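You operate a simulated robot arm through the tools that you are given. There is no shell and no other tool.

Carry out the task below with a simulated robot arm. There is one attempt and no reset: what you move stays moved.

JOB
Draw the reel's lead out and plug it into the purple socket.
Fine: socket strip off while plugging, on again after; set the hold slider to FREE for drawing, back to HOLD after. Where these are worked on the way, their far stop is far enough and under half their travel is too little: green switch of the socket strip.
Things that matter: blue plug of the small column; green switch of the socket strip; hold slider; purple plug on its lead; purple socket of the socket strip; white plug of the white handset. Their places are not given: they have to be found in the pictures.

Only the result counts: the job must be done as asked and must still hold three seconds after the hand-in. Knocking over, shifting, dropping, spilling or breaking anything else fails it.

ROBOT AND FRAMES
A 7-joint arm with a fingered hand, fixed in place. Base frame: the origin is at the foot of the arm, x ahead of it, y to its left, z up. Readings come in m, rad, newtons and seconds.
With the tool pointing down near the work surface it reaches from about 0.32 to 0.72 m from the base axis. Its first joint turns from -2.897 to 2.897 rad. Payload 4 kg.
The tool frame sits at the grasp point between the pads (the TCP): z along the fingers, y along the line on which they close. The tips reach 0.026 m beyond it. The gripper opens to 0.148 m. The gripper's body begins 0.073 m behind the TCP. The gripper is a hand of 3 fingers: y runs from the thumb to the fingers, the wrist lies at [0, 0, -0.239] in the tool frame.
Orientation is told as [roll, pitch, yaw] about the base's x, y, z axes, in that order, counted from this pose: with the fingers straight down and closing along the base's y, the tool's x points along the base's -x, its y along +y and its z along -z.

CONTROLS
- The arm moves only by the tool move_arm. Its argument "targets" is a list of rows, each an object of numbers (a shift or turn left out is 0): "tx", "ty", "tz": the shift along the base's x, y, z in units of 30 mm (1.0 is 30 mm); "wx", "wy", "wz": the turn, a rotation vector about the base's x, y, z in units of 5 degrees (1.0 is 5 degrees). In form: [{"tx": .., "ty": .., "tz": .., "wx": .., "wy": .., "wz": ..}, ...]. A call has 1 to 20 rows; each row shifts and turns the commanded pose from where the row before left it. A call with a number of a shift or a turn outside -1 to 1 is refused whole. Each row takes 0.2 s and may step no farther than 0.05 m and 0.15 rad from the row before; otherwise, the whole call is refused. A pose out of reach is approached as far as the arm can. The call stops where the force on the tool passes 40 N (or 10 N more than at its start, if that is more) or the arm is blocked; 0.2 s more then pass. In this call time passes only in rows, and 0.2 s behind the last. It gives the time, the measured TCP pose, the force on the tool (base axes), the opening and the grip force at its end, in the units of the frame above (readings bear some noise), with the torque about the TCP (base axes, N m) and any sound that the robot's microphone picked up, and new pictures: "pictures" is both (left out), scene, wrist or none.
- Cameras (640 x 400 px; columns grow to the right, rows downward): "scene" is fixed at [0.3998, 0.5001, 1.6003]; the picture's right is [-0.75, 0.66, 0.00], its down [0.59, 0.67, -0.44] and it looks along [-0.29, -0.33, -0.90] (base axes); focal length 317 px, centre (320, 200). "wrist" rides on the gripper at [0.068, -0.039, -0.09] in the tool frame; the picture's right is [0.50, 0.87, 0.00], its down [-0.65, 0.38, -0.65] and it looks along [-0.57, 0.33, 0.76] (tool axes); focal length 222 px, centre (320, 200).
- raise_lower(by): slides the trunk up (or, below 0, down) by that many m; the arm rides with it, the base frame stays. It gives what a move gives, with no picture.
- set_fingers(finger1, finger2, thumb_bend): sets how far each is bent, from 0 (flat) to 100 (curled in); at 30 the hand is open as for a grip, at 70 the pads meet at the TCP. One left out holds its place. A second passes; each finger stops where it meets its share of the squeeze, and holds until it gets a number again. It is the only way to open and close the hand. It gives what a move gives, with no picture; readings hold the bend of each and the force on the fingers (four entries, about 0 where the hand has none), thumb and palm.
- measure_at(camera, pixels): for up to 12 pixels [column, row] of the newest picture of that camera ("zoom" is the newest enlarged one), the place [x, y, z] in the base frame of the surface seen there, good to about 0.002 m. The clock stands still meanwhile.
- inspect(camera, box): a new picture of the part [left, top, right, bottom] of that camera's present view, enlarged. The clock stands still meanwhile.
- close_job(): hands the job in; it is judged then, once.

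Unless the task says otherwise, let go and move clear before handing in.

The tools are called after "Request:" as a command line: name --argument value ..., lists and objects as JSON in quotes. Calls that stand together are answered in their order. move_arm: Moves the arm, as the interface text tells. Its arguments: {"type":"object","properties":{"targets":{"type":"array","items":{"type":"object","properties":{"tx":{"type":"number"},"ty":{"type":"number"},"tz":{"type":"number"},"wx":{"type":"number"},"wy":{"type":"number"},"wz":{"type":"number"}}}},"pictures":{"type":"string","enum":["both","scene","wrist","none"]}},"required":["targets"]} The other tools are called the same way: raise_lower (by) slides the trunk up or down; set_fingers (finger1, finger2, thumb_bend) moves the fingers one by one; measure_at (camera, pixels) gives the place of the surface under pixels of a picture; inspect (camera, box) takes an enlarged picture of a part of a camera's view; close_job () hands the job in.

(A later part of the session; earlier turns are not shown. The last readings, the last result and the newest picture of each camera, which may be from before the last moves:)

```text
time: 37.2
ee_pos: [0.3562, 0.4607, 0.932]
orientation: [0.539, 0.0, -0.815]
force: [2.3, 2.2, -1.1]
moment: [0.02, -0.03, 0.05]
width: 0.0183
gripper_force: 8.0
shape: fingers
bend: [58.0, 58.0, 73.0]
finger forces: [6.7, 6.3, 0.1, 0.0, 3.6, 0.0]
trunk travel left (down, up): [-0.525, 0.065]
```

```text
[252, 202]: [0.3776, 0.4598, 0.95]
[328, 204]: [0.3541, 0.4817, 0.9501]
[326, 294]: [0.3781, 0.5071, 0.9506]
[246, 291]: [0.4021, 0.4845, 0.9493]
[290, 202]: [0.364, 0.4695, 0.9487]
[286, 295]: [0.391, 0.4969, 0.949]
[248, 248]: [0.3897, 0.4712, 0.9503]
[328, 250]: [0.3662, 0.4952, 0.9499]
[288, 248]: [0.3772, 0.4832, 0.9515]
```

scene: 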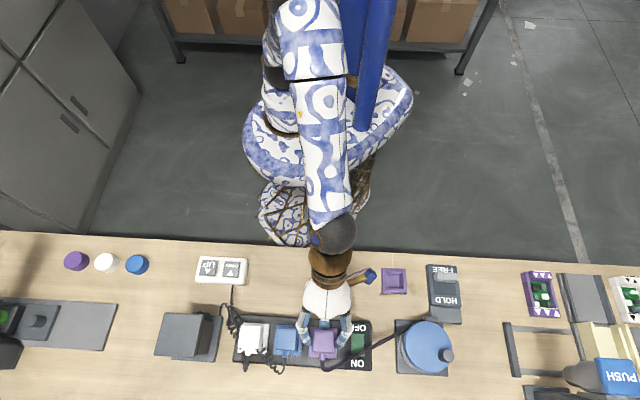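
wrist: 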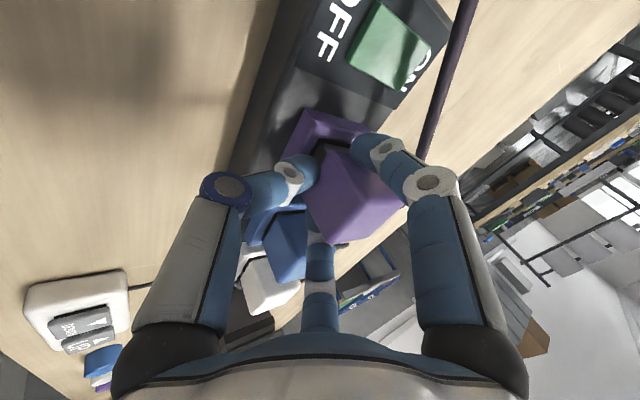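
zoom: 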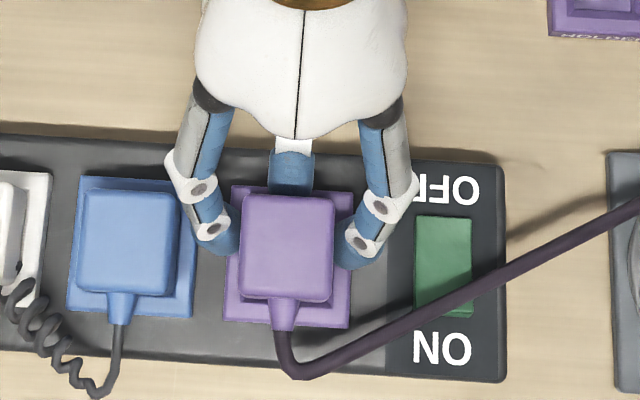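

The plug top is level at 0.950, the same height as the blue plug's top, and centred within about 1.5 mm. I'll relieve the pull by 1 mm and open the fingers slightly to let it settle.

Request:
move_arm --targets '[{"tx": 0.03, "ty": 0.03}]' --pictures "none"

Request:
set_fingers --finger1 53 --finger2 54 --thumb_bend 68

Request:
inspect --camera "scene" --box '[270, 285, 390, 375]'

Request:
measure_at --camera "zoom" --pixels '[[252, 202], [328, 204], [326, 294], [246, 291], [290, 202], [286, 295], [248, 248], [328, 250], [288, 248]]'

```text
time: 37.6
ee_pos: [0.3565, 0.4623, 0.9314]
orientation: [0.537, 0.0, -0.815]
force: [0.3, 1.0, 0.4]
moment: [-0.02, -0.02, 0.02]
width: 0.0177
gripper_force: 8.7
shape: fingers
bend: [58.0, 58.0, 73.0]
finger forces: [6.6, 6.4, 0.1, 0.0, 4.8, 0.0]
trunk travel left (down, up): [-0.525, 0.065]
```

```text
time: 38.6
ee_pos: [0.3572, 0.4619, 0.932]
orientation: [0.539, 0.0, -0.815]
force: [1.0, -0.1, 5.4]
moment: [0.02, -0.08, 0.0]
width: 0.0269
gripper_force: 2.7
shape: fingers
bend: [53.0, 54.0, 72.0]
finger forces: [0.1, 0.3, 0.1, 0.0, 5.7, 0.0]
trunk travel left (down, up): [-0.525, 0.065]
```

```text
4.44 times, centred on (330, 330) of scene
```

zoom: 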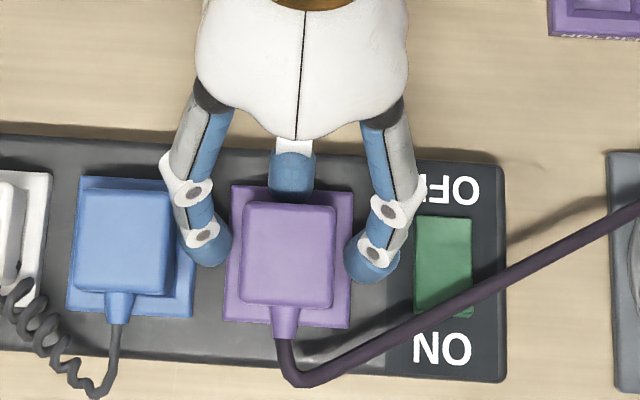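

```text
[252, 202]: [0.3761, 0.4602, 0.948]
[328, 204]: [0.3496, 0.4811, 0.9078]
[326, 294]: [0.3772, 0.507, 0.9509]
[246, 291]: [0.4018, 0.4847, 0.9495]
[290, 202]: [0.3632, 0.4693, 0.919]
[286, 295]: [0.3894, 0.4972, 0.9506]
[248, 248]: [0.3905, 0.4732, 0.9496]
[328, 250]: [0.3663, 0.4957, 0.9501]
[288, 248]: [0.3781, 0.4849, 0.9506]
```

The plug stays level at 0.950 with the fingers off, but the blue plug's top seems a few pixels left of before (now 75–172). I'll measure whether finger2 is touching it.

Request:
inspect --camera "scene" --box '[280, 315, 340, 360]'

Request:
measure_at --camera "zoom" --pixels '[[45, 85], [200, 90], [35, 260], [200, 270], [120, 90], [120, 260], [40, 170], [195, 180], [120, 180], [255, 150], [250, 200], [240, 100]]'

```text
8.89 times, centred on (310, 338) of scene
```

zoom: 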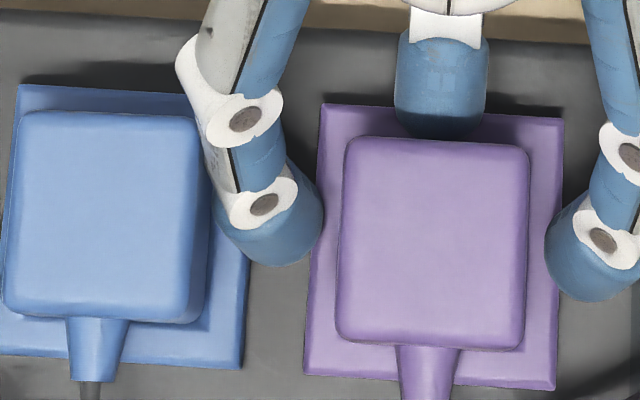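

```text
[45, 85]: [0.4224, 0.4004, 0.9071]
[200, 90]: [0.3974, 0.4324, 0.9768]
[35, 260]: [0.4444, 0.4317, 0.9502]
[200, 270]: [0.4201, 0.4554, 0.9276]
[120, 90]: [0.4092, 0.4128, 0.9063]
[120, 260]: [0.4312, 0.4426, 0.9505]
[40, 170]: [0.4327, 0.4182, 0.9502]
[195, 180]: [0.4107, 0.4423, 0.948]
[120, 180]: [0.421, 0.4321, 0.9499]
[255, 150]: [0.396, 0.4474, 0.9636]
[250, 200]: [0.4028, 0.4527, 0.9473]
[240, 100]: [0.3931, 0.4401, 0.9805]
```

I'll compare the same blue-plug pixels I measured before to see whether it has moved.

Request:
inspect --camera "scene" --box '[270, 285, 390, 375]'

Request:
measure_at --camera "zoom" --pixels '[[90, 196], [170, 198], [170, 288], [82, 285], [130, 195], [126, 288], [84, 240], [175, 242], [130, 242], [78, 180], [76, 240], [165, 242]]'

```text
4.44 times, centred on (330, 330) of scene
```

zoom: 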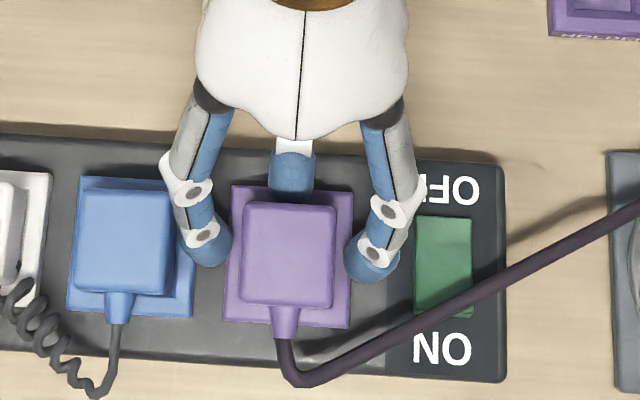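

```text
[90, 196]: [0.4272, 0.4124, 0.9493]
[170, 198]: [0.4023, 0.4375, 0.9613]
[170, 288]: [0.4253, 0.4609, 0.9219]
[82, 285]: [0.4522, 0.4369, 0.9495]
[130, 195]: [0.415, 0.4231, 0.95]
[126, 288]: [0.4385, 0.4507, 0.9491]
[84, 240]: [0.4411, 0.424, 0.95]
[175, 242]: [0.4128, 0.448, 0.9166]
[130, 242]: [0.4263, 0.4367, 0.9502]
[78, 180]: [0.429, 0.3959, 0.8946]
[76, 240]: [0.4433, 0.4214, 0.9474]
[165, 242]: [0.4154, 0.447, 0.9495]
```

The blue plug's readings agree within about 1 mm, but finger2 is right beside it. I'll bring finger2 in slightly, then withdraw the hand toward the robot and upward so nothing is dragged.

Request:
set_fingers --finger2 56

Request:
move_arm --targets '[{"tx": -0.07, "ty": -0.07, "tz": 0.03}, {"tx": -0.07, "ty": -0.07, "tz": 0.07}]' --pictures "none"

Request:
inspect --camera "scene" --box '[270, 285, 390, 375]'

Request:
measure_at --camera "zoom" --pixels '[[252, 208], [328, 208], [326, 294], [246, 291], [290, 205], [286, 298], [248, 248], [328, 250], [288, 248], [82, 285], [90, 196], [170, 240]]'

```text
time: 39.6
ee_pos: [0.3561, 0.4608, 0.9316]
orientation: [0.538, -0.001, -0.815]
force: [0.3, 0.4, 5.6]
moment: [0.02, -0.08, 0.01]
width: 0.0268
gripper_force: 2.9
shape: fingers
bend: [53.0, 56.0, 72.0]
finger forces: [0.0, 0.1, 0.0, 0.0, 5.8, 0.0]
trunk travel left (down, up): [-0.525, 0.065]
```

```text
time: 40.2
ee_pos: [0.3513, 0.4569, 0.9346]
orientation: [0.535, 0.0, -0.816]
force: [-0.2, 0.3, -0.3]
moment: [-0.02, -0.02, 0.0]
width: 0.0301
gripper_force: 0.0
shape: fingers
bend: [53.0, 56.0, 68.0]
finger forces: [0.1, 0.0, 0.1, 0.0, 0.0, 0.0]
trunk travel left (down, up): [-0.525, 0.065]
```

```text
4.44 times, centred on (330, 330) of scene
```

zoom: 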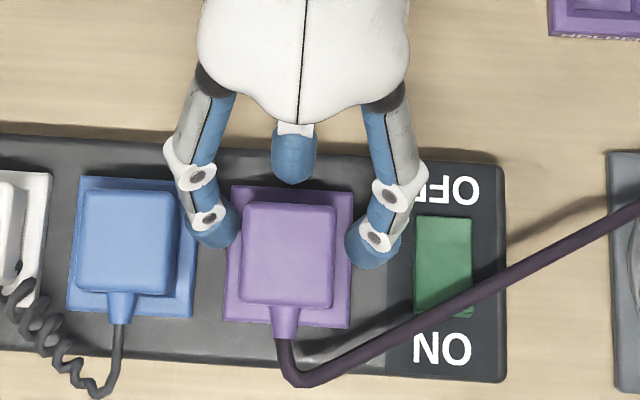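

```text
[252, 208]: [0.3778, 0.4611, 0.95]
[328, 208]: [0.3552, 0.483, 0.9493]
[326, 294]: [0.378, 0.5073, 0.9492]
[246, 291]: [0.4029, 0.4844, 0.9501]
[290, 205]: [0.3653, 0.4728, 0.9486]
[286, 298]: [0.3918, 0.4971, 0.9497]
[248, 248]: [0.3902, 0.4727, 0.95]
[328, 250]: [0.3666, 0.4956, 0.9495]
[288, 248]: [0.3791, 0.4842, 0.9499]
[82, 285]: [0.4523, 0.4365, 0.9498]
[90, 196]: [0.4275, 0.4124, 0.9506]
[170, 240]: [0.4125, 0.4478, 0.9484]
```

The hand is free of contact, and the purple plug stands level at 0.9496 centred at (0.3785,0.4845), matching the socket. I'll withdraw back and up.

Request:
move_arm --targets '[{"tx": -0.15, "ty": -0.15, "tz": 0.3}, {"tx": -0.15, "ty": -0.15, "tz": 0.5}, {"tx": -0.1, "ty": -0.1, "tz": 0.8}, {"tz": 1}]' --pictures "scene"

Request:
inspect --camera "scene" --box '[225, 305, 385, 400]'

```text
time: 41.2
ee_pos: [0.3402, 0.4447, 1.0117]
orientation: [0.535, 0.0, -0.814]
force: [-0.5, -0.7, -0.6]
moment: [-0.02, 0.02, -0.03]
width: 0.0304
gripper_force: 0.0
shape: fingers
bend: [53.0, 56.0, 68.0]
finger forces: [0.1, 0.0, 0.0, 0.0, 0.0, 0.0]
trunk travel left (down, up): [-0.525, 0.065]
```

scene: 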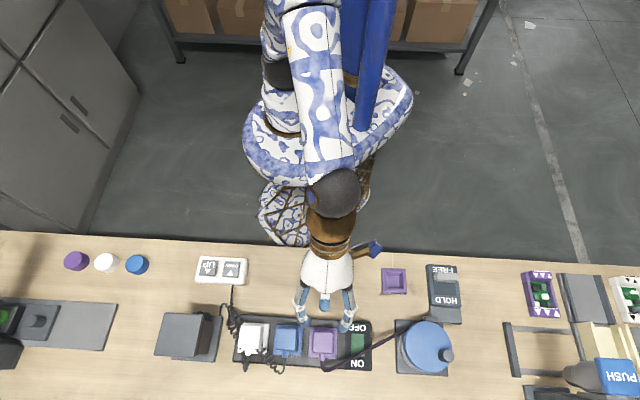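

```text
4.00 times, centred on (305, 352) of scene
```

zoom: 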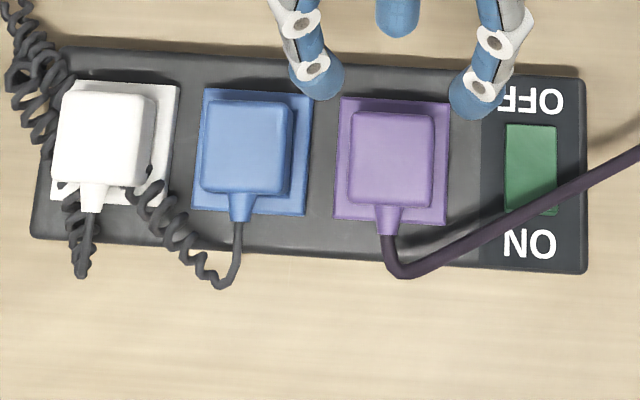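

The strip looks right: white and blue plugs unchanged, purple plug seated in its frame. I'll straighten the hand, close the fist and position above the purple plug to press it home, and check the lead's height over the switch.

Request:
measure_at --camera "zoom" --pixels '[[388, 245], [392, 265], [410, 273], [450, 248], [490, 222], [530, 197], [570, 178], [620, 155], [530, 150], [530, 210], [520, 130], [392, 160]]'

Request:
move_arm --targets '[{"tz": 1}, {"tx": 0.18, "ty": 0.19, "wx": -0.602, "wy": 0.637, "wz": 0.05}, {"tx": 0.18, "ty": 0.19, "wx": -0.602, "wy": 0.637, "wz": 0.05}, {"tx": 0.18, "ty": 0.19, "wx": -0.602, "wy": 0.637, "wz": 0.05}, {"tx": 0.18, "ty": 0.19, "wx": -0.602, "wy": 0.637, "wz": 0.05}, {"tx": 0.18, "ty": 0.19, "wx": -0.602, "wy": 0.637, "wz": 0.05}, {"tx": 0.18, "ty": 0.19, "wx": -0.602, "wy": 0.637, "wz": 0.05}, {"tx": 0.18, "ty": 0.19, "wx": -0.602, "wy": 0.637, "wz": 0.03}]' --pictures "none"

Request:
set_fingers --finger1 70 --finger2 70 --thumb_bend 70

Request:
inspect --camera "wrist" --box '[160, 40, 480, 240]'

```text
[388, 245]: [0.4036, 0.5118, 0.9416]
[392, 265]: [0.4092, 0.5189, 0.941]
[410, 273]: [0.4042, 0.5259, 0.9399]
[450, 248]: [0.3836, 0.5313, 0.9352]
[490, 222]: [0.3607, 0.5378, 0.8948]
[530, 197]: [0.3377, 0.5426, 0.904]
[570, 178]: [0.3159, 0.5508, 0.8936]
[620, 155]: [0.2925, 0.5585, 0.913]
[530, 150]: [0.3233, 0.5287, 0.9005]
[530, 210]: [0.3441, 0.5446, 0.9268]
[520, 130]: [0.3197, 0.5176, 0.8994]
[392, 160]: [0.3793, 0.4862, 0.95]
```

```text
time: 43.0
ee_pos: [0.3774, 0.4866, 1.0429]
orientation: [0.001, 0.008, -0.786]
force: [0.3, -0.5, 0.3]
moment: [0.0, -0.01, -0.01]
width: 0.0305
gripper_force: 0.1
shape: fingers
bend: [53.0, 56.0, 68.0]
finger forces: [0.0, 0.1, 0.0, 0.0, 0.0, 0.0]
trunk travel left (down, up): [-0.525, 0.065]
```

```text
time: 44.0
ee_pos: [0.3773, 0.4854, 1.0424]
orientation: [0.0, 0.009, -0.788]
force: [-0.5, -0.3, 0.1]
moment: [0.02, 0.0, 0.01]
width: 0.0002
gripper_force: 0.2
shape: fingers
bend: [69.0, 69.0, 70.0]
finger forces: [0.1, 0.1, 0.0, 0.1, 0.0, 0.1]
trunk travel left (down, up): [-0.525, 0.065]
```

```text
2.00 times, centred on (320, 140) of wrist
```

zoom: 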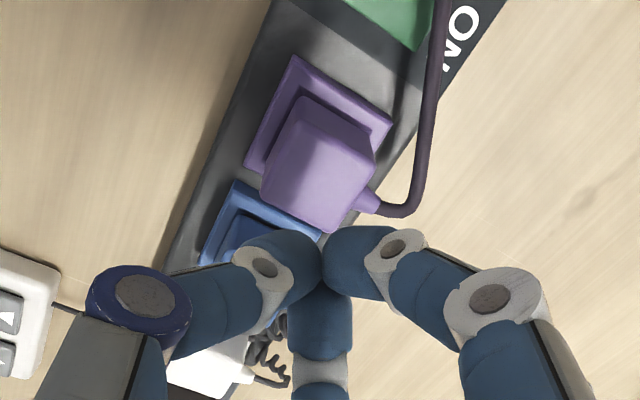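

The fist is centred over the purple plug. I'll descend onto its top gently and press to be sure it is fully home.

Request:
move_arm --targets '[{"tz": -0.9}, {"tz": -0.9}, {"tz": -0.2}, {"tz": -0.15}, {"tz": -0.1}]' --pictures "none"

```text
time: 45.2
ee_pos: [0.3776, 0.4884, 0.9771]
orientation: [0.006, 0.006, -0.787]
force: [0.0, -0.5, 16.6]
moment: [-0.03, 0.01, 0.01]
width: 0.0
gripper_force: 9.8
shape: fingers
bend: [70.0, 70.0, 70.0]
finger forces: [5.7, 7.2, 0.0, 0.0, 7.7, 0.1]
trunk travel left (down, up): [-0.525, 0.065]
```

Pressing with 16.6 N and no sound yet. I'll press slightly more and look for movement or a click.

Request:
move_arm --targets '[{"tz": -0.05}]' --pictures "none"

```text
time: 45.6
ee_pos: [0.378, 0.4865, 0.9766]
orientation: [0.005, 0.01, -0.788]
force: [-1.1, 0.6, 29.0]
moment: [-0.07, 0.05, -0.06]
width: 0.0
gripper_force: 16.8
shape: fingers
bend: [70.0, 71.0, 70.0]
finger forces: [7.5, 12.2, 0.0, 0.1, 13.1, 0.0]
trunk travel left (down, up): [-0.525, 0.065]
```

The plug doesn't sink further under 29 N, so it is fully seated. I'll lift off and check its pose.

Request:
move_arm --targets '[{"tz": 0.3}, {"tz": 0.8}, {"tz": 1}, {"tz": 1}]' --pictures "wrist"

Request:
inspect --camera "wrist" --box '[200, 20, 440, 200]'

Request:
measure_at --camera "zoom" --pixels '[[240, 250], [280, 230], [250, 290], [300, 270], [260, 260], [220, 170], [300, 120]]'

```text
time: 46.6
ee_pos: [0.3792, 0.487, 1.067]
orientation: [0.0, 0.006, -0.788]
force: [-0.2, 0.4, 0.2]
moment: [0.0, -0.01, -0.01]
width: 0.0
gripper_force: 0.0
shape: fingers
bend: [69.0, 70.0, 70.0]
finger forces: [0.0, 0.1, 0.1, 0.1, 0.1, 0.1]
trunk travel left (down, up): [-0.525, 0.065]
```

wrist: 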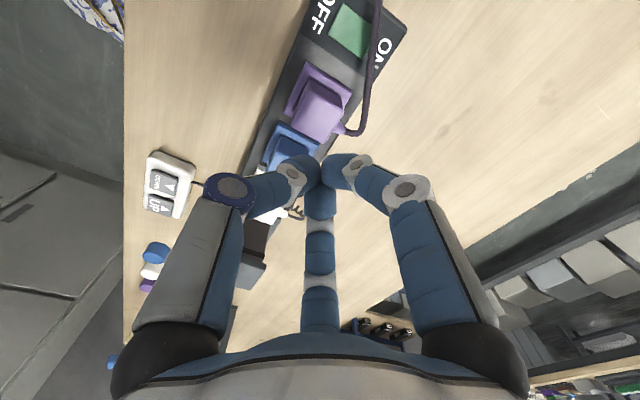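

```text
2.22 times, centred on (320, 110) of wrist
```

zoom: 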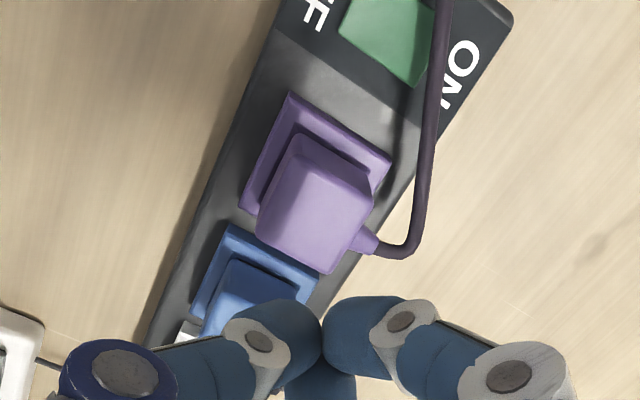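

```text
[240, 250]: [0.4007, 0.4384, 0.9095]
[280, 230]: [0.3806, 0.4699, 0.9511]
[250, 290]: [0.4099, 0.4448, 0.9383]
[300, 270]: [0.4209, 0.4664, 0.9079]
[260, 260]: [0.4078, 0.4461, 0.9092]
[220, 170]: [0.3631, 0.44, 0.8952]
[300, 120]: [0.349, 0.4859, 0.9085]
```

The plug is flush in its socket with no gap. Next is the slider back to HOLD: I'll move to the robot side of the knob with yaw 15° and push with finger2's back.

Request:
move_arm --targets '[{"tx": -0.97, "ty": 0.05, "wz": 1}, {"tx": -0.97, "ty": 0.05, "wz": 1}, {"tx": -0.97, "ty": 0.05, "wz": 1}, {"tx": -0.97, "ty": 0.05, "wz": 1}, {"tx": -0.97, "ty": 0.05, "wz": 1}, {"tx": -0.97, "ty": 0.05, "wz": 1}, {"tx": -0.97, "ty": 0.05, "wz": 1}, {"tx": -0.97, "ty": 0.05, "wz": 1}, {"tx": -0.97, "ty": 0.05, "wz": 1}, {"tx": -0.97, "ty": 0.05, "wz": 1}, {"tx": -0.97, "ty": 0.05, "wz": 1}, {"tx": -0.97, "ty": 0.05, "wz": 1}]' --pictures "none"

Request:
set_fingers --finger1 70 --finger2 40 --thumb_bend 70

Request:
inspect --camera "wrist" --box '[160, 100, 480, 300]'

Request:
measure_at --camera "zoom" --pixels '[[320, 280], [320, 290], [320, 310], [320, 340], [320, 250], [320, 200], [290, 200], [350, 200]]'

Request:
inspect --camera "scene" --box '[400, 220, 540, 340]'

```text
time: 49.2
ee_pos: [0.0295, 0.5027, 1.0657]
orientation: [0.003, 0.008, 0.263]
force: [0.1, 0.1, 1.0]
moment: [-0.01, 0.04, -0.03]
width: 0.0001
gripper_force: 0.0
shape: fingers
bend: [69.0, 70.0, 70.0]
finger forces: [0.0, 0.0, 0.0, 0.1, 0.1, 0.1]
trunk travel left (down, up): [-0.525, 0.065]
```

```text
time: 50.2
ee_pos: [0.0301, 0.5023, 1.0656]
orientation: [0.002, 0.007, 0.261]
force: [0.4, -0.6, 0.1]
moment: [0.0, 0.0, 0.0]
width: 0.0
gripper_force: 0.0
shape: fingers
bend: [70.0, 40.0, 70.0]
finger forces: [0.0, 0.0, 0.0, 0.0, 0.1, 0.1]
trunk travel left (down, up): [-0.525, 0.065]
```

```text
2.00 times, centred on (320, 200) of wrist
```

zoom: 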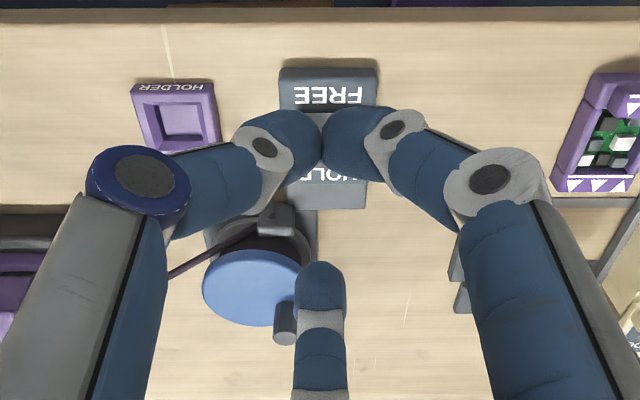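

```text
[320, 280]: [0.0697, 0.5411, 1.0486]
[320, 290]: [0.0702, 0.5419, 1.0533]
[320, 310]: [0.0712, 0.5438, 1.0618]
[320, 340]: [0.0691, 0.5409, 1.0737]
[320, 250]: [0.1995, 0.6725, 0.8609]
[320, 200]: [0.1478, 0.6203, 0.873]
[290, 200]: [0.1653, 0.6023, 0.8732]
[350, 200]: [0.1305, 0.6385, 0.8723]
```

```text
3.33 times, centred on (470, 280) of scene
```

zoom: 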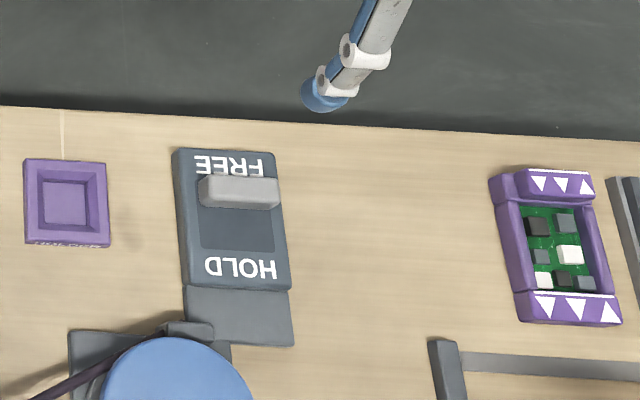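

The knob is visible at FREE (zoom (240,190)). I'll measure its faces against the finger's position (inner face at v≈0.433).

Request:
measure_at --camera "zoom" --pixels '[[205, 180], [272, 182], [238, 180], [238, 192], [238, 200], [238, 206], [208, 200], [276, 204], [240, 240], [238, 165], [330, 108], [320, 95]]'

```text
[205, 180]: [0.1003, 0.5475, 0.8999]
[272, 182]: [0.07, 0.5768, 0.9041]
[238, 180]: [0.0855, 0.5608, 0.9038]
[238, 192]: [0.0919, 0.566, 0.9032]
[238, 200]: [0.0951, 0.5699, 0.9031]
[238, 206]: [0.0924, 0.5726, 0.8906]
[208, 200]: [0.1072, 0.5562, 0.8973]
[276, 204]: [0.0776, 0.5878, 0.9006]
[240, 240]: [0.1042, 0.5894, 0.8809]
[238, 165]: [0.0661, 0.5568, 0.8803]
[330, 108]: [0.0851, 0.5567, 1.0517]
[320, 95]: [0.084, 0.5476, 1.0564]
```

The finger's outer side is at v≈0.454, only 3 mm from the knob, so I'll back off 8 mm toward the robot and then descend beside the knob.

Request:
move_arm --targets '[{"tx": -0.2, "ty": -0.19}, {"tx": 0.02, "tz": -1}, {"tz": -1}, {"tz": -1}, {"tz": -1}, {"tz": -0.7}, {"tz": -0.35}]' --pictures "both"

Request:
inspect --camera "scene" --box '[400, 220, 540, 340]'

```text
time: 51.8
ee_pos: [0.0232, 0.4975, 0.9148]
orientation: [0.001, 0.007, 0.262]
force: [0.1, 0.0, 0.5]
moment: [-0.01, 0.02, 0.0]
width: 0.0001
gripper_force: 0.2
shape: fingers
bend: [70.0, 40.0, 70.0]
finger forces: [0.1, 0.0, 0.0, 0.1, 0.0, 0.0]
trunk travel left (down, up): [-0.525, 0.065]
```

scene: 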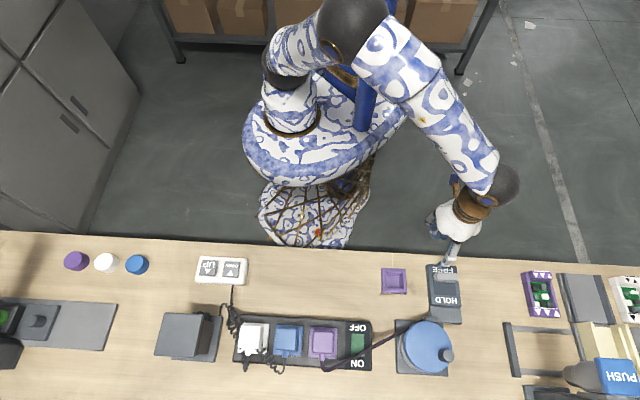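
wrist: 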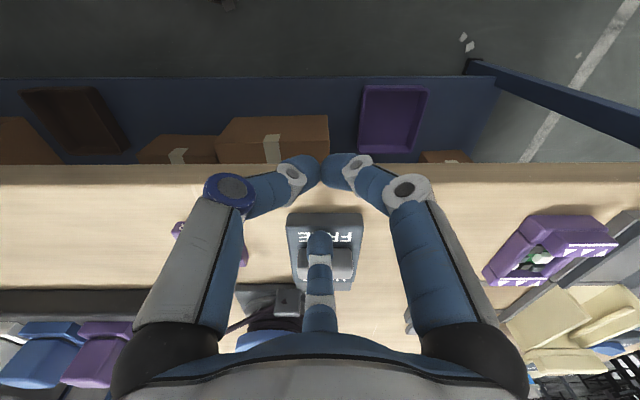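

```text
3.33 times, centred on (470, 280) of scene
```

zoom: 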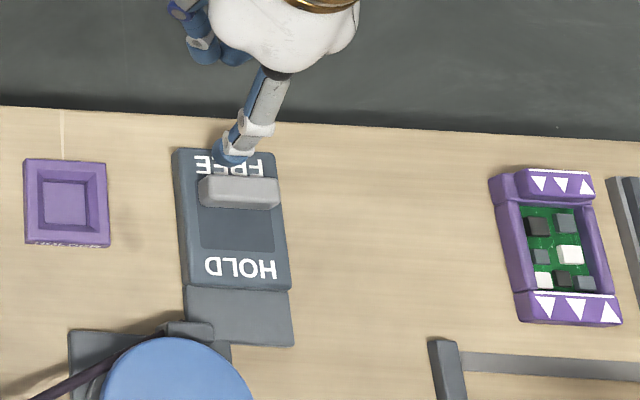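

The finger is on the FREE side of the knob, clear of it. I'll push toward HOLD in small steps.

Request:
move_arm --targets '[{"tx": 0.1, "ty": 0.1}, {"tx": 0.1, "ty": 0.1}, {"tx": 0.1, "ty": 0.1}, {"tx": 0.1, "ty": 0.1}, {"tx": 0.1, "ty": 0.1}, {"tx": 0.1, "ty": 0.1}]' --pictures "none"

Request:
inspect --camera "scene" --box '[400, 220, 540, 340]'

```text
time: 53.2
ee_pos: [0.0428, 0.5162, 0.9152]
orientation: [0.003, 0.008, 0.26]
force: [0.3, -0.7, 0.2]
moment: [-0.02, 0.01, 0.02]
width: 0.0003
gripper_force: 0.8
shape: fingers
bend: [70.0, 41.0, 70.0]
finger forces: [0.1, 0.4, 0.0, 0.0, 0.0, 0.0]
trunk travel left (down, up): [-0.525, 0.065]
```

```text
3.33 times, centred on (470, 280) of scene
```

zoom: 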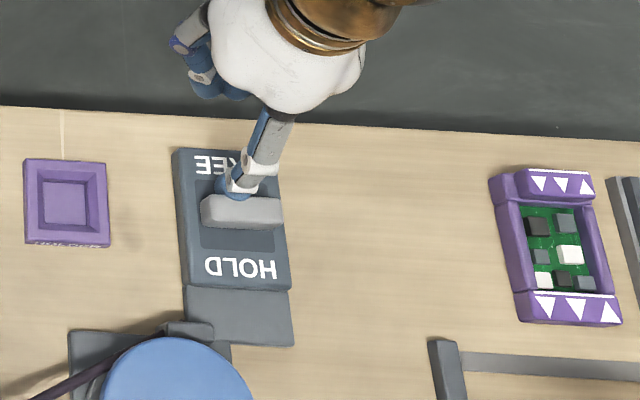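

The knob has moved partway (now at zoom row ~210). I'll keep pushing toward HOLD.

Request:
move_arm --targets '[{"tx": 0.1, "ty": 0.1}, {"tx": 0.1, "ty": 0.1}, {"tx": 0.1, "ty": 0.1}]' --pictures "none"

Request:
inspect --camera "scene" --box '[400, 220, 540, 340]'

```text
time: 54.0
ee_pos: [0.0509, 0.5256, 0.9151]
orientation: [-0.001, 0.005, 0.259]
force: [-0.2, 0.0, 0.1]
moment: [-0.01, 0.02, -0.01]
width: 0.0
gripper_force: 0.6
shape: fingers
bend: [70.0, 41.0, 70.0]
finger forces: [0.0, 0.7, 0.0, 0.1, 0.0, 0.0]
trunk travel left (down, up): [-0.525, 0.065]
```

```text
3.33 times, centred on (470, 280) of scene
```

zoom: 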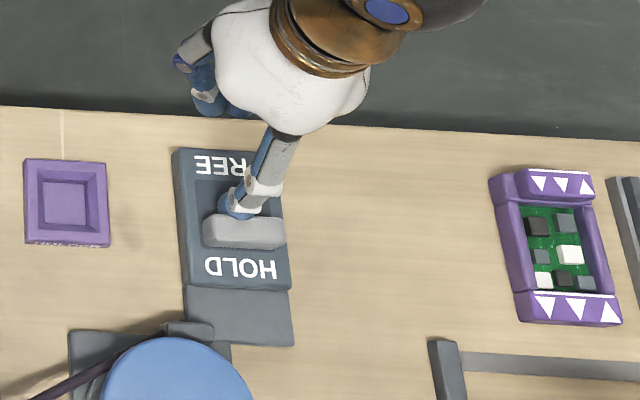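

The knob is now beside the HOLD label, like at the start. I'll push a little more to confirm the stop.

Request:
move_arm --targets '[{"tx": 0.07, "ty": 0.07}, {"tx": 0.07, "ty": 0.07}]' --pictures "none"

Request:
inspect --camera "scene" --box '[400, 220, 540, 340]'

```text
time: 54.6
ee_pos: [0.0542, 0.5283, 0.9166]
orientation: [0.002, 0.007, 0.259]
force: [-3.5, -3.8, 2.7]
moment: [0.08, -0.09, -0.01]
width: 0.0
gripper_force: 2.6
shape: fingers
bend: [70.0, 43.0, 70.0]
finger forces: [0.0, 5.0, 0.0, 0.1, 0.1, 0.1]
trunk travel left (down, up): [-0.525, 0.065]
```

```text
3.33 times, centred on (470, 280) of scene
```

zoom: 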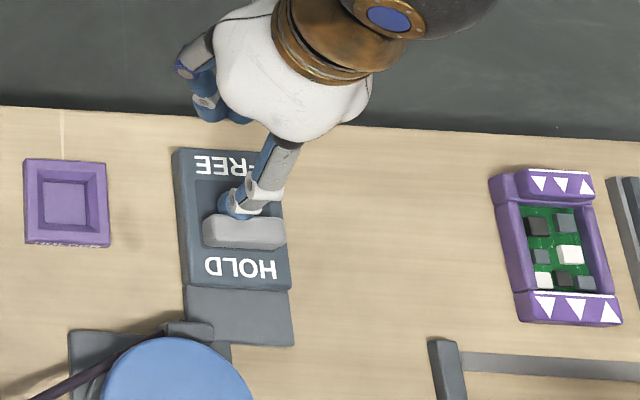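

The push is now resisted (5 N) with no movement, so the slider is at the HOLD stop. I'll back off, rise and verify.

Request:
move_arm --targets '[{"tx": -0.15, "ty": -0.15}, {"tx": -0.2, "ty": -0.2}, {"tz": 1}, {"tz": 1}, {"tz": 1}, {"tz": 1}]' --pictures "both"

Request:
inspect --camera "scene" --box '[400, 220, 540, 340]'

Request:
measure_at --camera "zoom" --pixels '[[240, 220], [240, 240], [240, 250], [208, 232], [280, 234], [240, 195]]'

```text
time: 56.0
ee_pos: [0.045, 0.5175, 1.0359]
orientation: [0.001, 0.007, 0.261]
force: [0.1, 0.8, 0.0]
moment: [0.02, -0.01, 0.0]
width: 0.0
gripper_force: 0.1
shape: fingers
bend: [70.0, 40.0, 70.0]
finger forces: [0.1, 0.1, 0.0, 0.0, 0.0, 0.0]
trunk travel left (down, up): [-0.525, 0.065]
```

scene: 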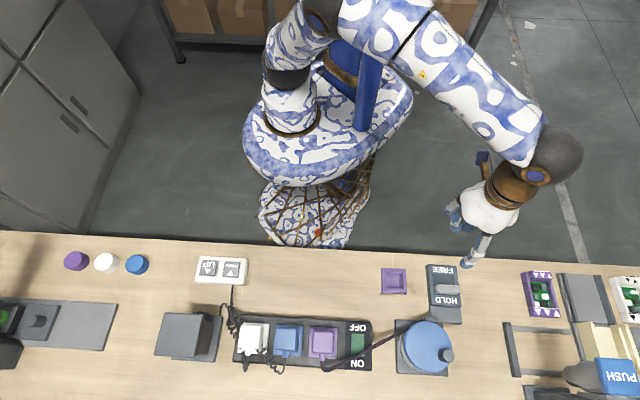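
wrist: 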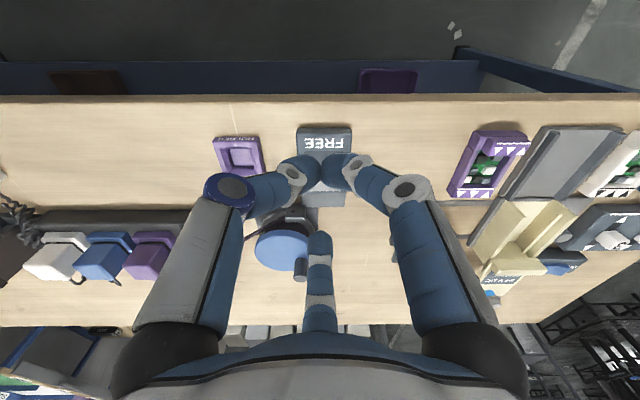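

```text
3.33 times, centred on (470, 280) of scene
```

zoom: 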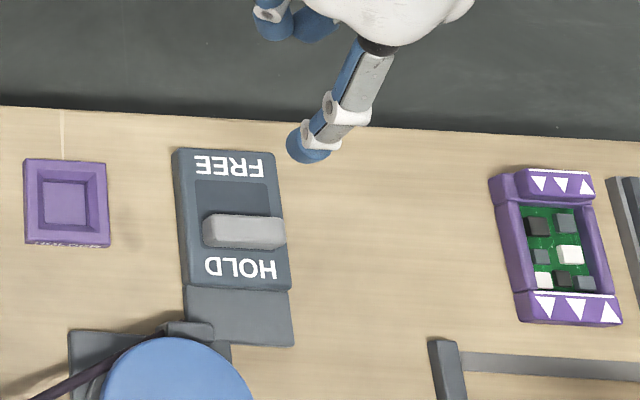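

```text
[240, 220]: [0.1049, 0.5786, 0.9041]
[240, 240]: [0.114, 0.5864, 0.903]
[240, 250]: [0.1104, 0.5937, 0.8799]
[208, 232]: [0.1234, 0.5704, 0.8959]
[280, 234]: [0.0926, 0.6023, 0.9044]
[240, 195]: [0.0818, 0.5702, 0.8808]
```

The slider is back at its starting HOLD place. Now the switch: I'll inspect how the lead crosses it.

Request:
inspect --camera "scene" --box '[320, 305, 400, 385]'

Request:
measure_at --camera "zoom" --pixels '[[60, 300], [120, 290], [180, 262], [230, 240], [270, 220], [320, 195], [380, 165], [245, 170], [245, 200], [245, 245], [250, 262], [215, 170]]'

```text
5.00 times, centred on (360, 345) of scene
```

zoom: 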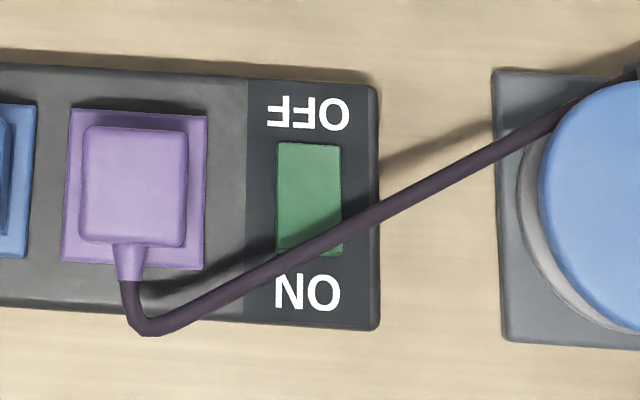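

```text
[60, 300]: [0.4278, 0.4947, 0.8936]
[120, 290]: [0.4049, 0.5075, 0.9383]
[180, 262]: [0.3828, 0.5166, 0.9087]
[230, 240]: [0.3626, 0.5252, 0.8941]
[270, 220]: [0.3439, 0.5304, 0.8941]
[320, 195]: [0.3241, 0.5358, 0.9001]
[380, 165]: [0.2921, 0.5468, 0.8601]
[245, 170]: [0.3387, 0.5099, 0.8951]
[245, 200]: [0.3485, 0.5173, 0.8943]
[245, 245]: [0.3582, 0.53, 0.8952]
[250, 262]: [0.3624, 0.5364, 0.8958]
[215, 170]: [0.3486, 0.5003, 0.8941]
```

I'll measure exact points on the lead and the rocker's ON half.

Request:
measure_at --camera "zoom" --pixels '[[310, 243], [280, 259], [340, 227], [310, 238], [310, 250], [200, 301], [290, 225], [320, 222], [300, 210], [310, 200], [310, 255], [325, 250]]'

```text
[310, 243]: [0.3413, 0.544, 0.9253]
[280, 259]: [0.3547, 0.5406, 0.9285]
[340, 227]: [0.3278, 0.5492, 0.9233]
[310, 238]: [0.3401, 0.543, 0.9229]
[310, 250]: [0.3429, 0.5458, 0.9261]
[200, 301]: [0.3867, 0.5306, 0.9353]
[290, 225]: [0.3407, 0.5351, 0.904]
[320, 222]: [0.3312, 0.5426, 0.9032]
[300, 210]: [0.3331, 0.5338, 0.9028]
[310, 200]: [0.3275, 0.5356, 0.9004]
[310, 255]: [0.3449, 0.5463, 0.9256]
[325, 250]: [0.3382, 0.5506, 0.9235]
```

The lead crosses about 20 mm above the rocker's ON end, its near edge at v≈0.621; the rocker pivot is at v≈0.610. I'll use one nearly vertical finger (finger2, slightly opened) to press the ON half just beside the lead, and move above it first.

Request:
set_fingers --finger1 70 --finger2 35 --thumb_bend 70

Request:
move_arm --targets '[{"tx": 0.97, "ty": -0.13}, {"tx": 0.97, "ty": -0.13}, {"tx": 0.97, "ty": -0.13}, {"tx": 0.97, "ty": -0.13}, {"tx": 0.97, "ty": -0.13}, {"tx": 0.97, "ty": -0.13}, {"tx": 0.97, "ty": -0.13}, {"tx": 0.97, "ty": -0.13}]' --pictures "both"

Request:
inspect --camera "scene" --box '[300, 285, 420, 375]'

```text
time: 57.0
ee_pos: [0.0448, 0.5173, 1.0369]
orientation: [0.001, 0.006, 0.261]
force: [0.6, 0.6, -0.3]
moment: [0.0, 0.01, 0.0]
width: 0.0001
gripper_force: 0.0
shape: fingers
bend: [70.0, 35.0, 70.0]
finger forces: [0.0, 0.0, 0.0, 0.0, 0.0, 0.1]
trunk travel left (down, up): [-0.525, 0.065]
```

```text
time: 58.8
ee_pos: [0.2786, 0.4885, 1.0339]
orientation: [0.002, 0.007, 0.262]
force: [0.5, -0.5, 0.2]
moment: [0.01, 0.02, -0.02]
width: 0.0002
gripper_force: 0.0
shape: fingers
bend: [70.0, 35.0, 70.0]
finger forces: [0.0, 0.0, 0.0, 0.1, 0.0, 0.0]
trunk travel left (down, up): [-0.525, 0.065]
```

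scene: 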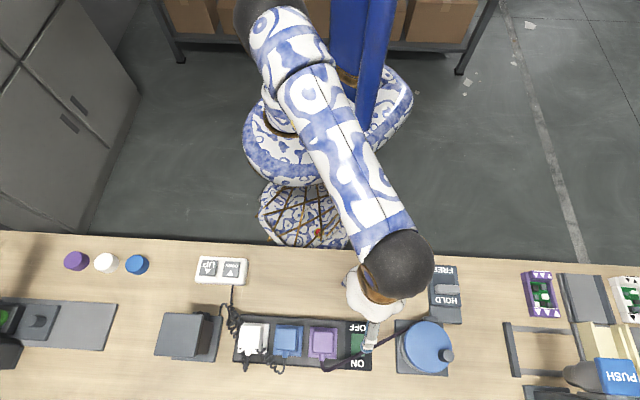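
wrist: 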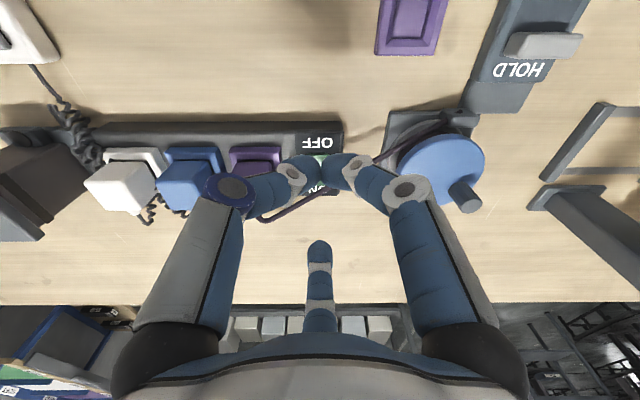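

```text
4.44 times, centred on (360, 330) of scene
```

zoom: 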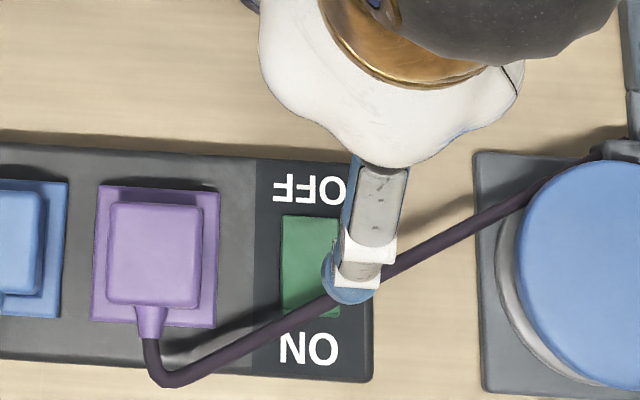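

The fingertip shows at zoom (348,285), slightly right of the rocker. I'll measure it from both cameras.

Request:
measure_at --camera "zoom" --pixels '[[335, 285], [345, 293], [350, 300], [360, 298], [365, 290], [328, 275], [340, 275], [357, 280]]'

Request:
inspect --camera "wrist" --box '[220, 140, 420, 300]'

Request:
measure_at --camera "zoom" --pixels '[[320, 322], [320, 335], [320, 360], [320, 390], [300, 340], [340, 340], [320, 310], [160, 240], [330, 160]]'

```text
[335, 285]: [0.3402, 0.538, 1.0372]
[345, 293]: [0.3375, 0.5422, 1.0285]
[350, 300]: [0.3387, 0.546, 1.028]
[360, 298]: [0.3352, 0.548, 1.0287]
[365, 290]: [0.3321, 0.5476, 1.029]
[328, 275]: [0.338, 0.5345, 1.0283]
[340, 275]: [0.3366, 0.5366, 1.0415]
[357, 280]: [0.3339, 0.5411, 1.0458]
```

```text
2.50 times, centred on (320, 220) of wrist
```

zoom: 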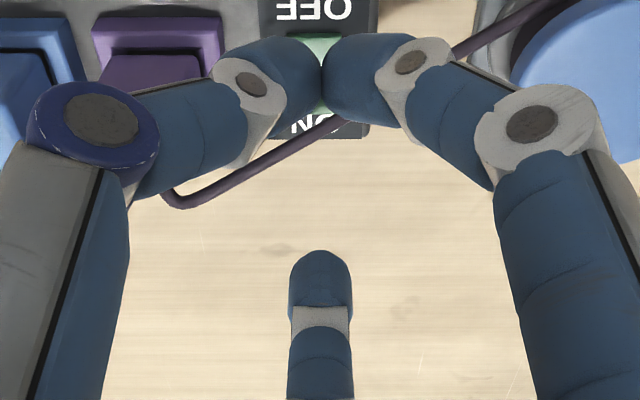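

```text
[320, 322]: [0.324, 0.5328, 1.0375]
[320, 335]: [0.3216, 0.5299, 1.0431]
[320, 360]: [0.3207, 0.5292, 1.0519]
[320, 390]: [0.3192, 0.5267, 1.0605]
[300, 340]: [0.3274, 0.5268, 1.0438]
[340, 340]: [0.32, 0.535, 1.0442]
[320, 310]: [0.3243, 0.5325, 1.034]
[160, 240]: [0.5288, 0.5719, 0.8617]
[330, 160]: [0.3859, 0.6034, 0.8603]
```

The tip is centred at (u 0.1465, v 0.6155), about 5 mm onto the ON half and right over the rocker's middle line. I'll shift 1 mm further and descend, watching the lead.

Request:
move_arm --targets '[{"tx": 0.024, "ty": 0.024, "tz": -0.9}, {"tz": -0.9}, {"tz": -0.6}]' --pictures "none"

Request:
inspect --camera "scene" --box '[320, 305, 400, 385]'

Request:
inspect --camera "wrist" --box '[220, 140, 420, 300]'

```text
time: 59.6
ee_pos: [0.2762, 0.4865, 0.9638]
orientation: [-0.001, 0.005, 0.26]
force: [0.7, 0.4, -0.4]
moment: [-0.01, 0.02, 0.0]
width: 0.0
gripper_force: 0.0
shape: fingers
bend: [70.0, 35.0, 70.0]
finger forces: [0.0, 0.0, 0.1, 0.1, 0.0, 0.0]
trunk travel left (down, up): [-0.525, 0.065]
```

```text
5.00 times, centred on (360, 345) of scene
```

zoom: 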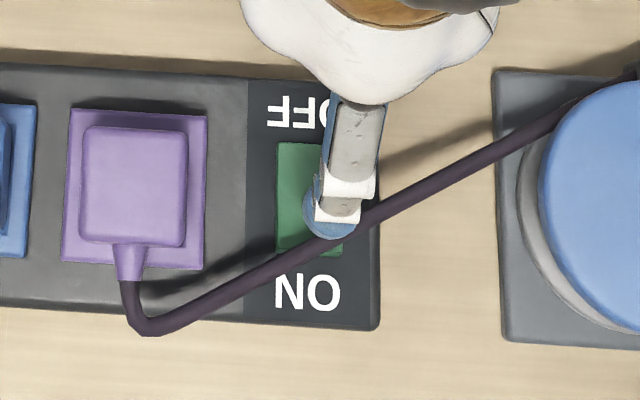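

```text
2.50 times, centred on (320, 220) of wrist
```

zoom: 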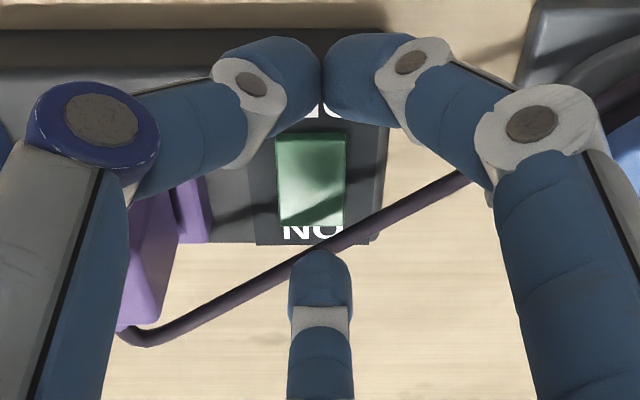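

I'll measure the finger's tip again at this lower height.

Request:
measure_at --camera "zoom" --pixels '[[320, 300], [320, 285], [320, 270], [320, 258], [295, 285], [345, 285], [310, 180], [310, 150], [310, 215], [320, 245]]'

Request:
inspect --camera "scene" --box '[335, 325, 375, 365]'

Request:
measure_at --camera "zoom" --pixels '[[180, 180], [200, 220], [240, 270], [280, 275], [320, 270], [220, 260], [300, 290], [200, 320], [260, 300]]'

```text
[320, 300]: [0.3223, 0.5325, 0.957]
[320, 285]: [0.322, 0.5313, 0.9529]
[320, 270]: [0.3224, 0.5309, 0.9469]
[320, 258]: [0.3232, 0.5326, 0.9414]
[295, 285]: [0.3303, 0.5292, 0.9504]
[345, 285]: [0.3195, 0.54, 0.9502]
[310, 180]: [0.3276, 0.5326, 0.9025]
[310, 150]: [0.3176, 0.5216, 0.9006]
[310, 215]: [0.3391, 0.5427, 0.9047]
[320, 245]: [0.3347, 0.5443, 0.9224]
```

```text
10.00 times, centred on (355, 345) of scene
```

zoom: 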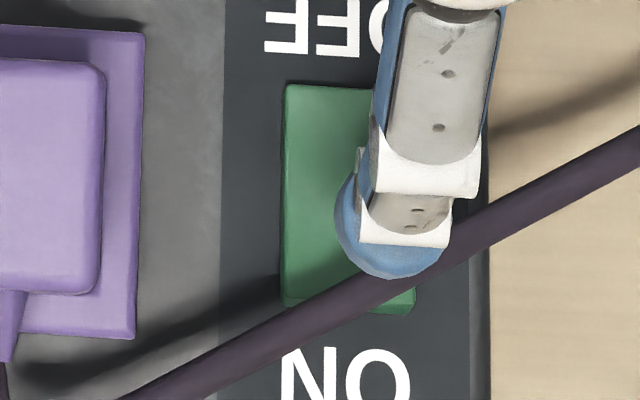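

```text
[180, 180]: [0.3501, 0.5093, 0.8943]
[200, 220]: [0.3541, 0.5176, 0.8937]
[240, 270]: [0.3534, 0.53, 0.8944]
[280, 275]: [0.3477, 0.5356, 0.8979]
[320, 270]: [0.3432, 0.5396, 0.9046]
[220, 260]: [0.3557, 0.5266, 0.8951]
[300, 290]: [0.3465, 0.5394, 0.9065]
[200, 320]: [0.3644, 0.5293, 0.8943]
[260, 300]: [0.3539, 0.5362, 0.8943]
```

The tip centre is at v≈0.613, so I'll shift about 4 mm further toward ON and descend in small steps, letting the rounded tip nudge the lead aside.

Request:
move_arm --targets '[{"tx": 0.09, "ty": 0.09}, {"tz": -0.25}, {"tz": -0.25}, {"tz": -0.25}]' --pictures "none"

Request:
inspect --camera "scene" --box '[320, 305, 400, 385]'

Request:
inspect --camera "wrist" --box '[220, 140, 420, 300]'

```text
time: 60.6
ee_pos: [0.2806, 0.4907, 0.9404]
orientation: [-0.001, 0.007, 0.26]
force: [0.6, 1.3, 0.5]
moment: [-0.02, 0.02, 0.02]
width: 0.0
gripper_force: 0.1
shape: fingers
bend: [70.0, 35.0, 70.0]
finger forces: [0.1, 0.0, 0.0, 0.0, 0.1, 0.1]
trunk travel left (down, up): [-0.525, 0.065]
```

```text
5.00 times, centred on (360, 345) of scene
```

zoom: 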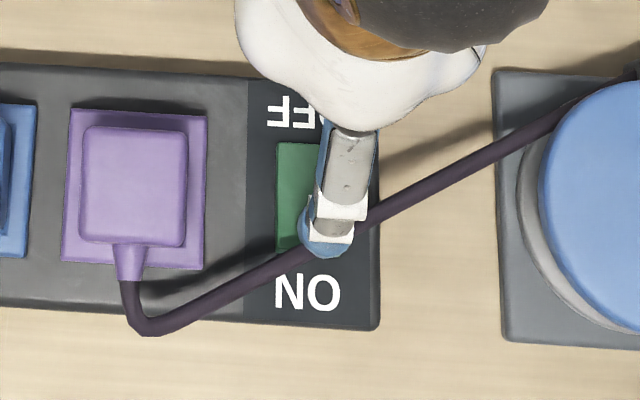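

```text
2.50 times, centred on (320, 220) of wrist
```

zoom: 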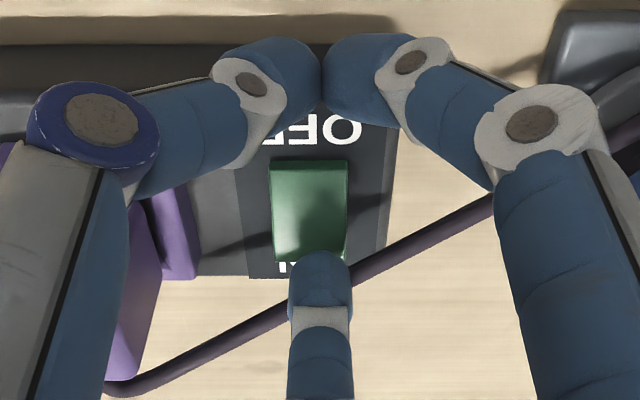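

The lead doesn't seem to resist the finger. I'll continue down onto the ON half in small steps.

Request:
move_arm --targets '[{"tx": 0.04, "ty": 0.04, "tz": -0.15}, {"tz": -0.1}, {"tz": -0.1}]' --pictures "none"

Request:
inspect --camera "scene" --box '[320, 305, 400, 385]'

```text
time: 61.4
ee_pos: [0.282, 0.4919, 0.9301]
orientation: [0.001, 0.007, 0.259]
force: [0.3, 0.7, 0.8]
moment: [0.08, -0.05, 0.0]
width: 0.0001
gripper_force: 1.0
shape: fingers
bend: [70.0, 34.0, 70.0]
finger forces: [0.1, 0.9, 0.1, 0.0, 0.0, 0.0]
trunk travel left (down, up): [-0.525, 0.065]
heard: click
```

```text
5.00 times, centred on (360, 345) of scene
```

zoom: 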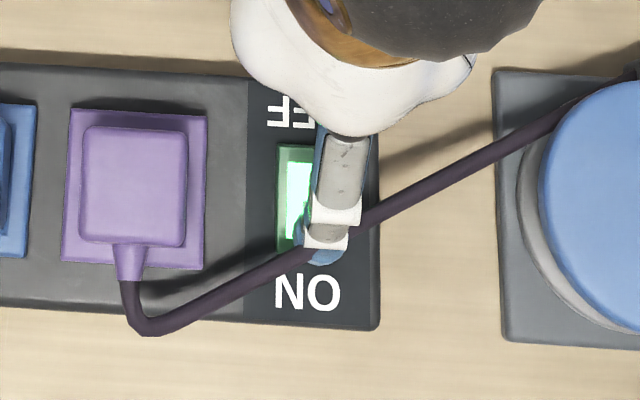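

A click, and the switch lights up green. I'll press a touch further to its far stop, then lift.

Request:
move_arm --targets '[{"tz": -0.1}, {"tz": -0.07}]' --pictures "none"

```text
time: 62.0
ee_pos: [0.2825, 0.4922, 0.9274]
orientation: [0.003, 0.006, 0.261]
force: [-3.7, -2.8, 17.1]
moment: [0.87, -0.89, -0.02]
width: 0.0
gripper_force: 8.5
shape: fingers
bend: [70.0, 33.0, 70.0]
finger forces: [0.1, 16.6, 0.0, 0.0, 0.0, 0.1]
trunk travel left (down, up): [-0.525, 0.065]
```

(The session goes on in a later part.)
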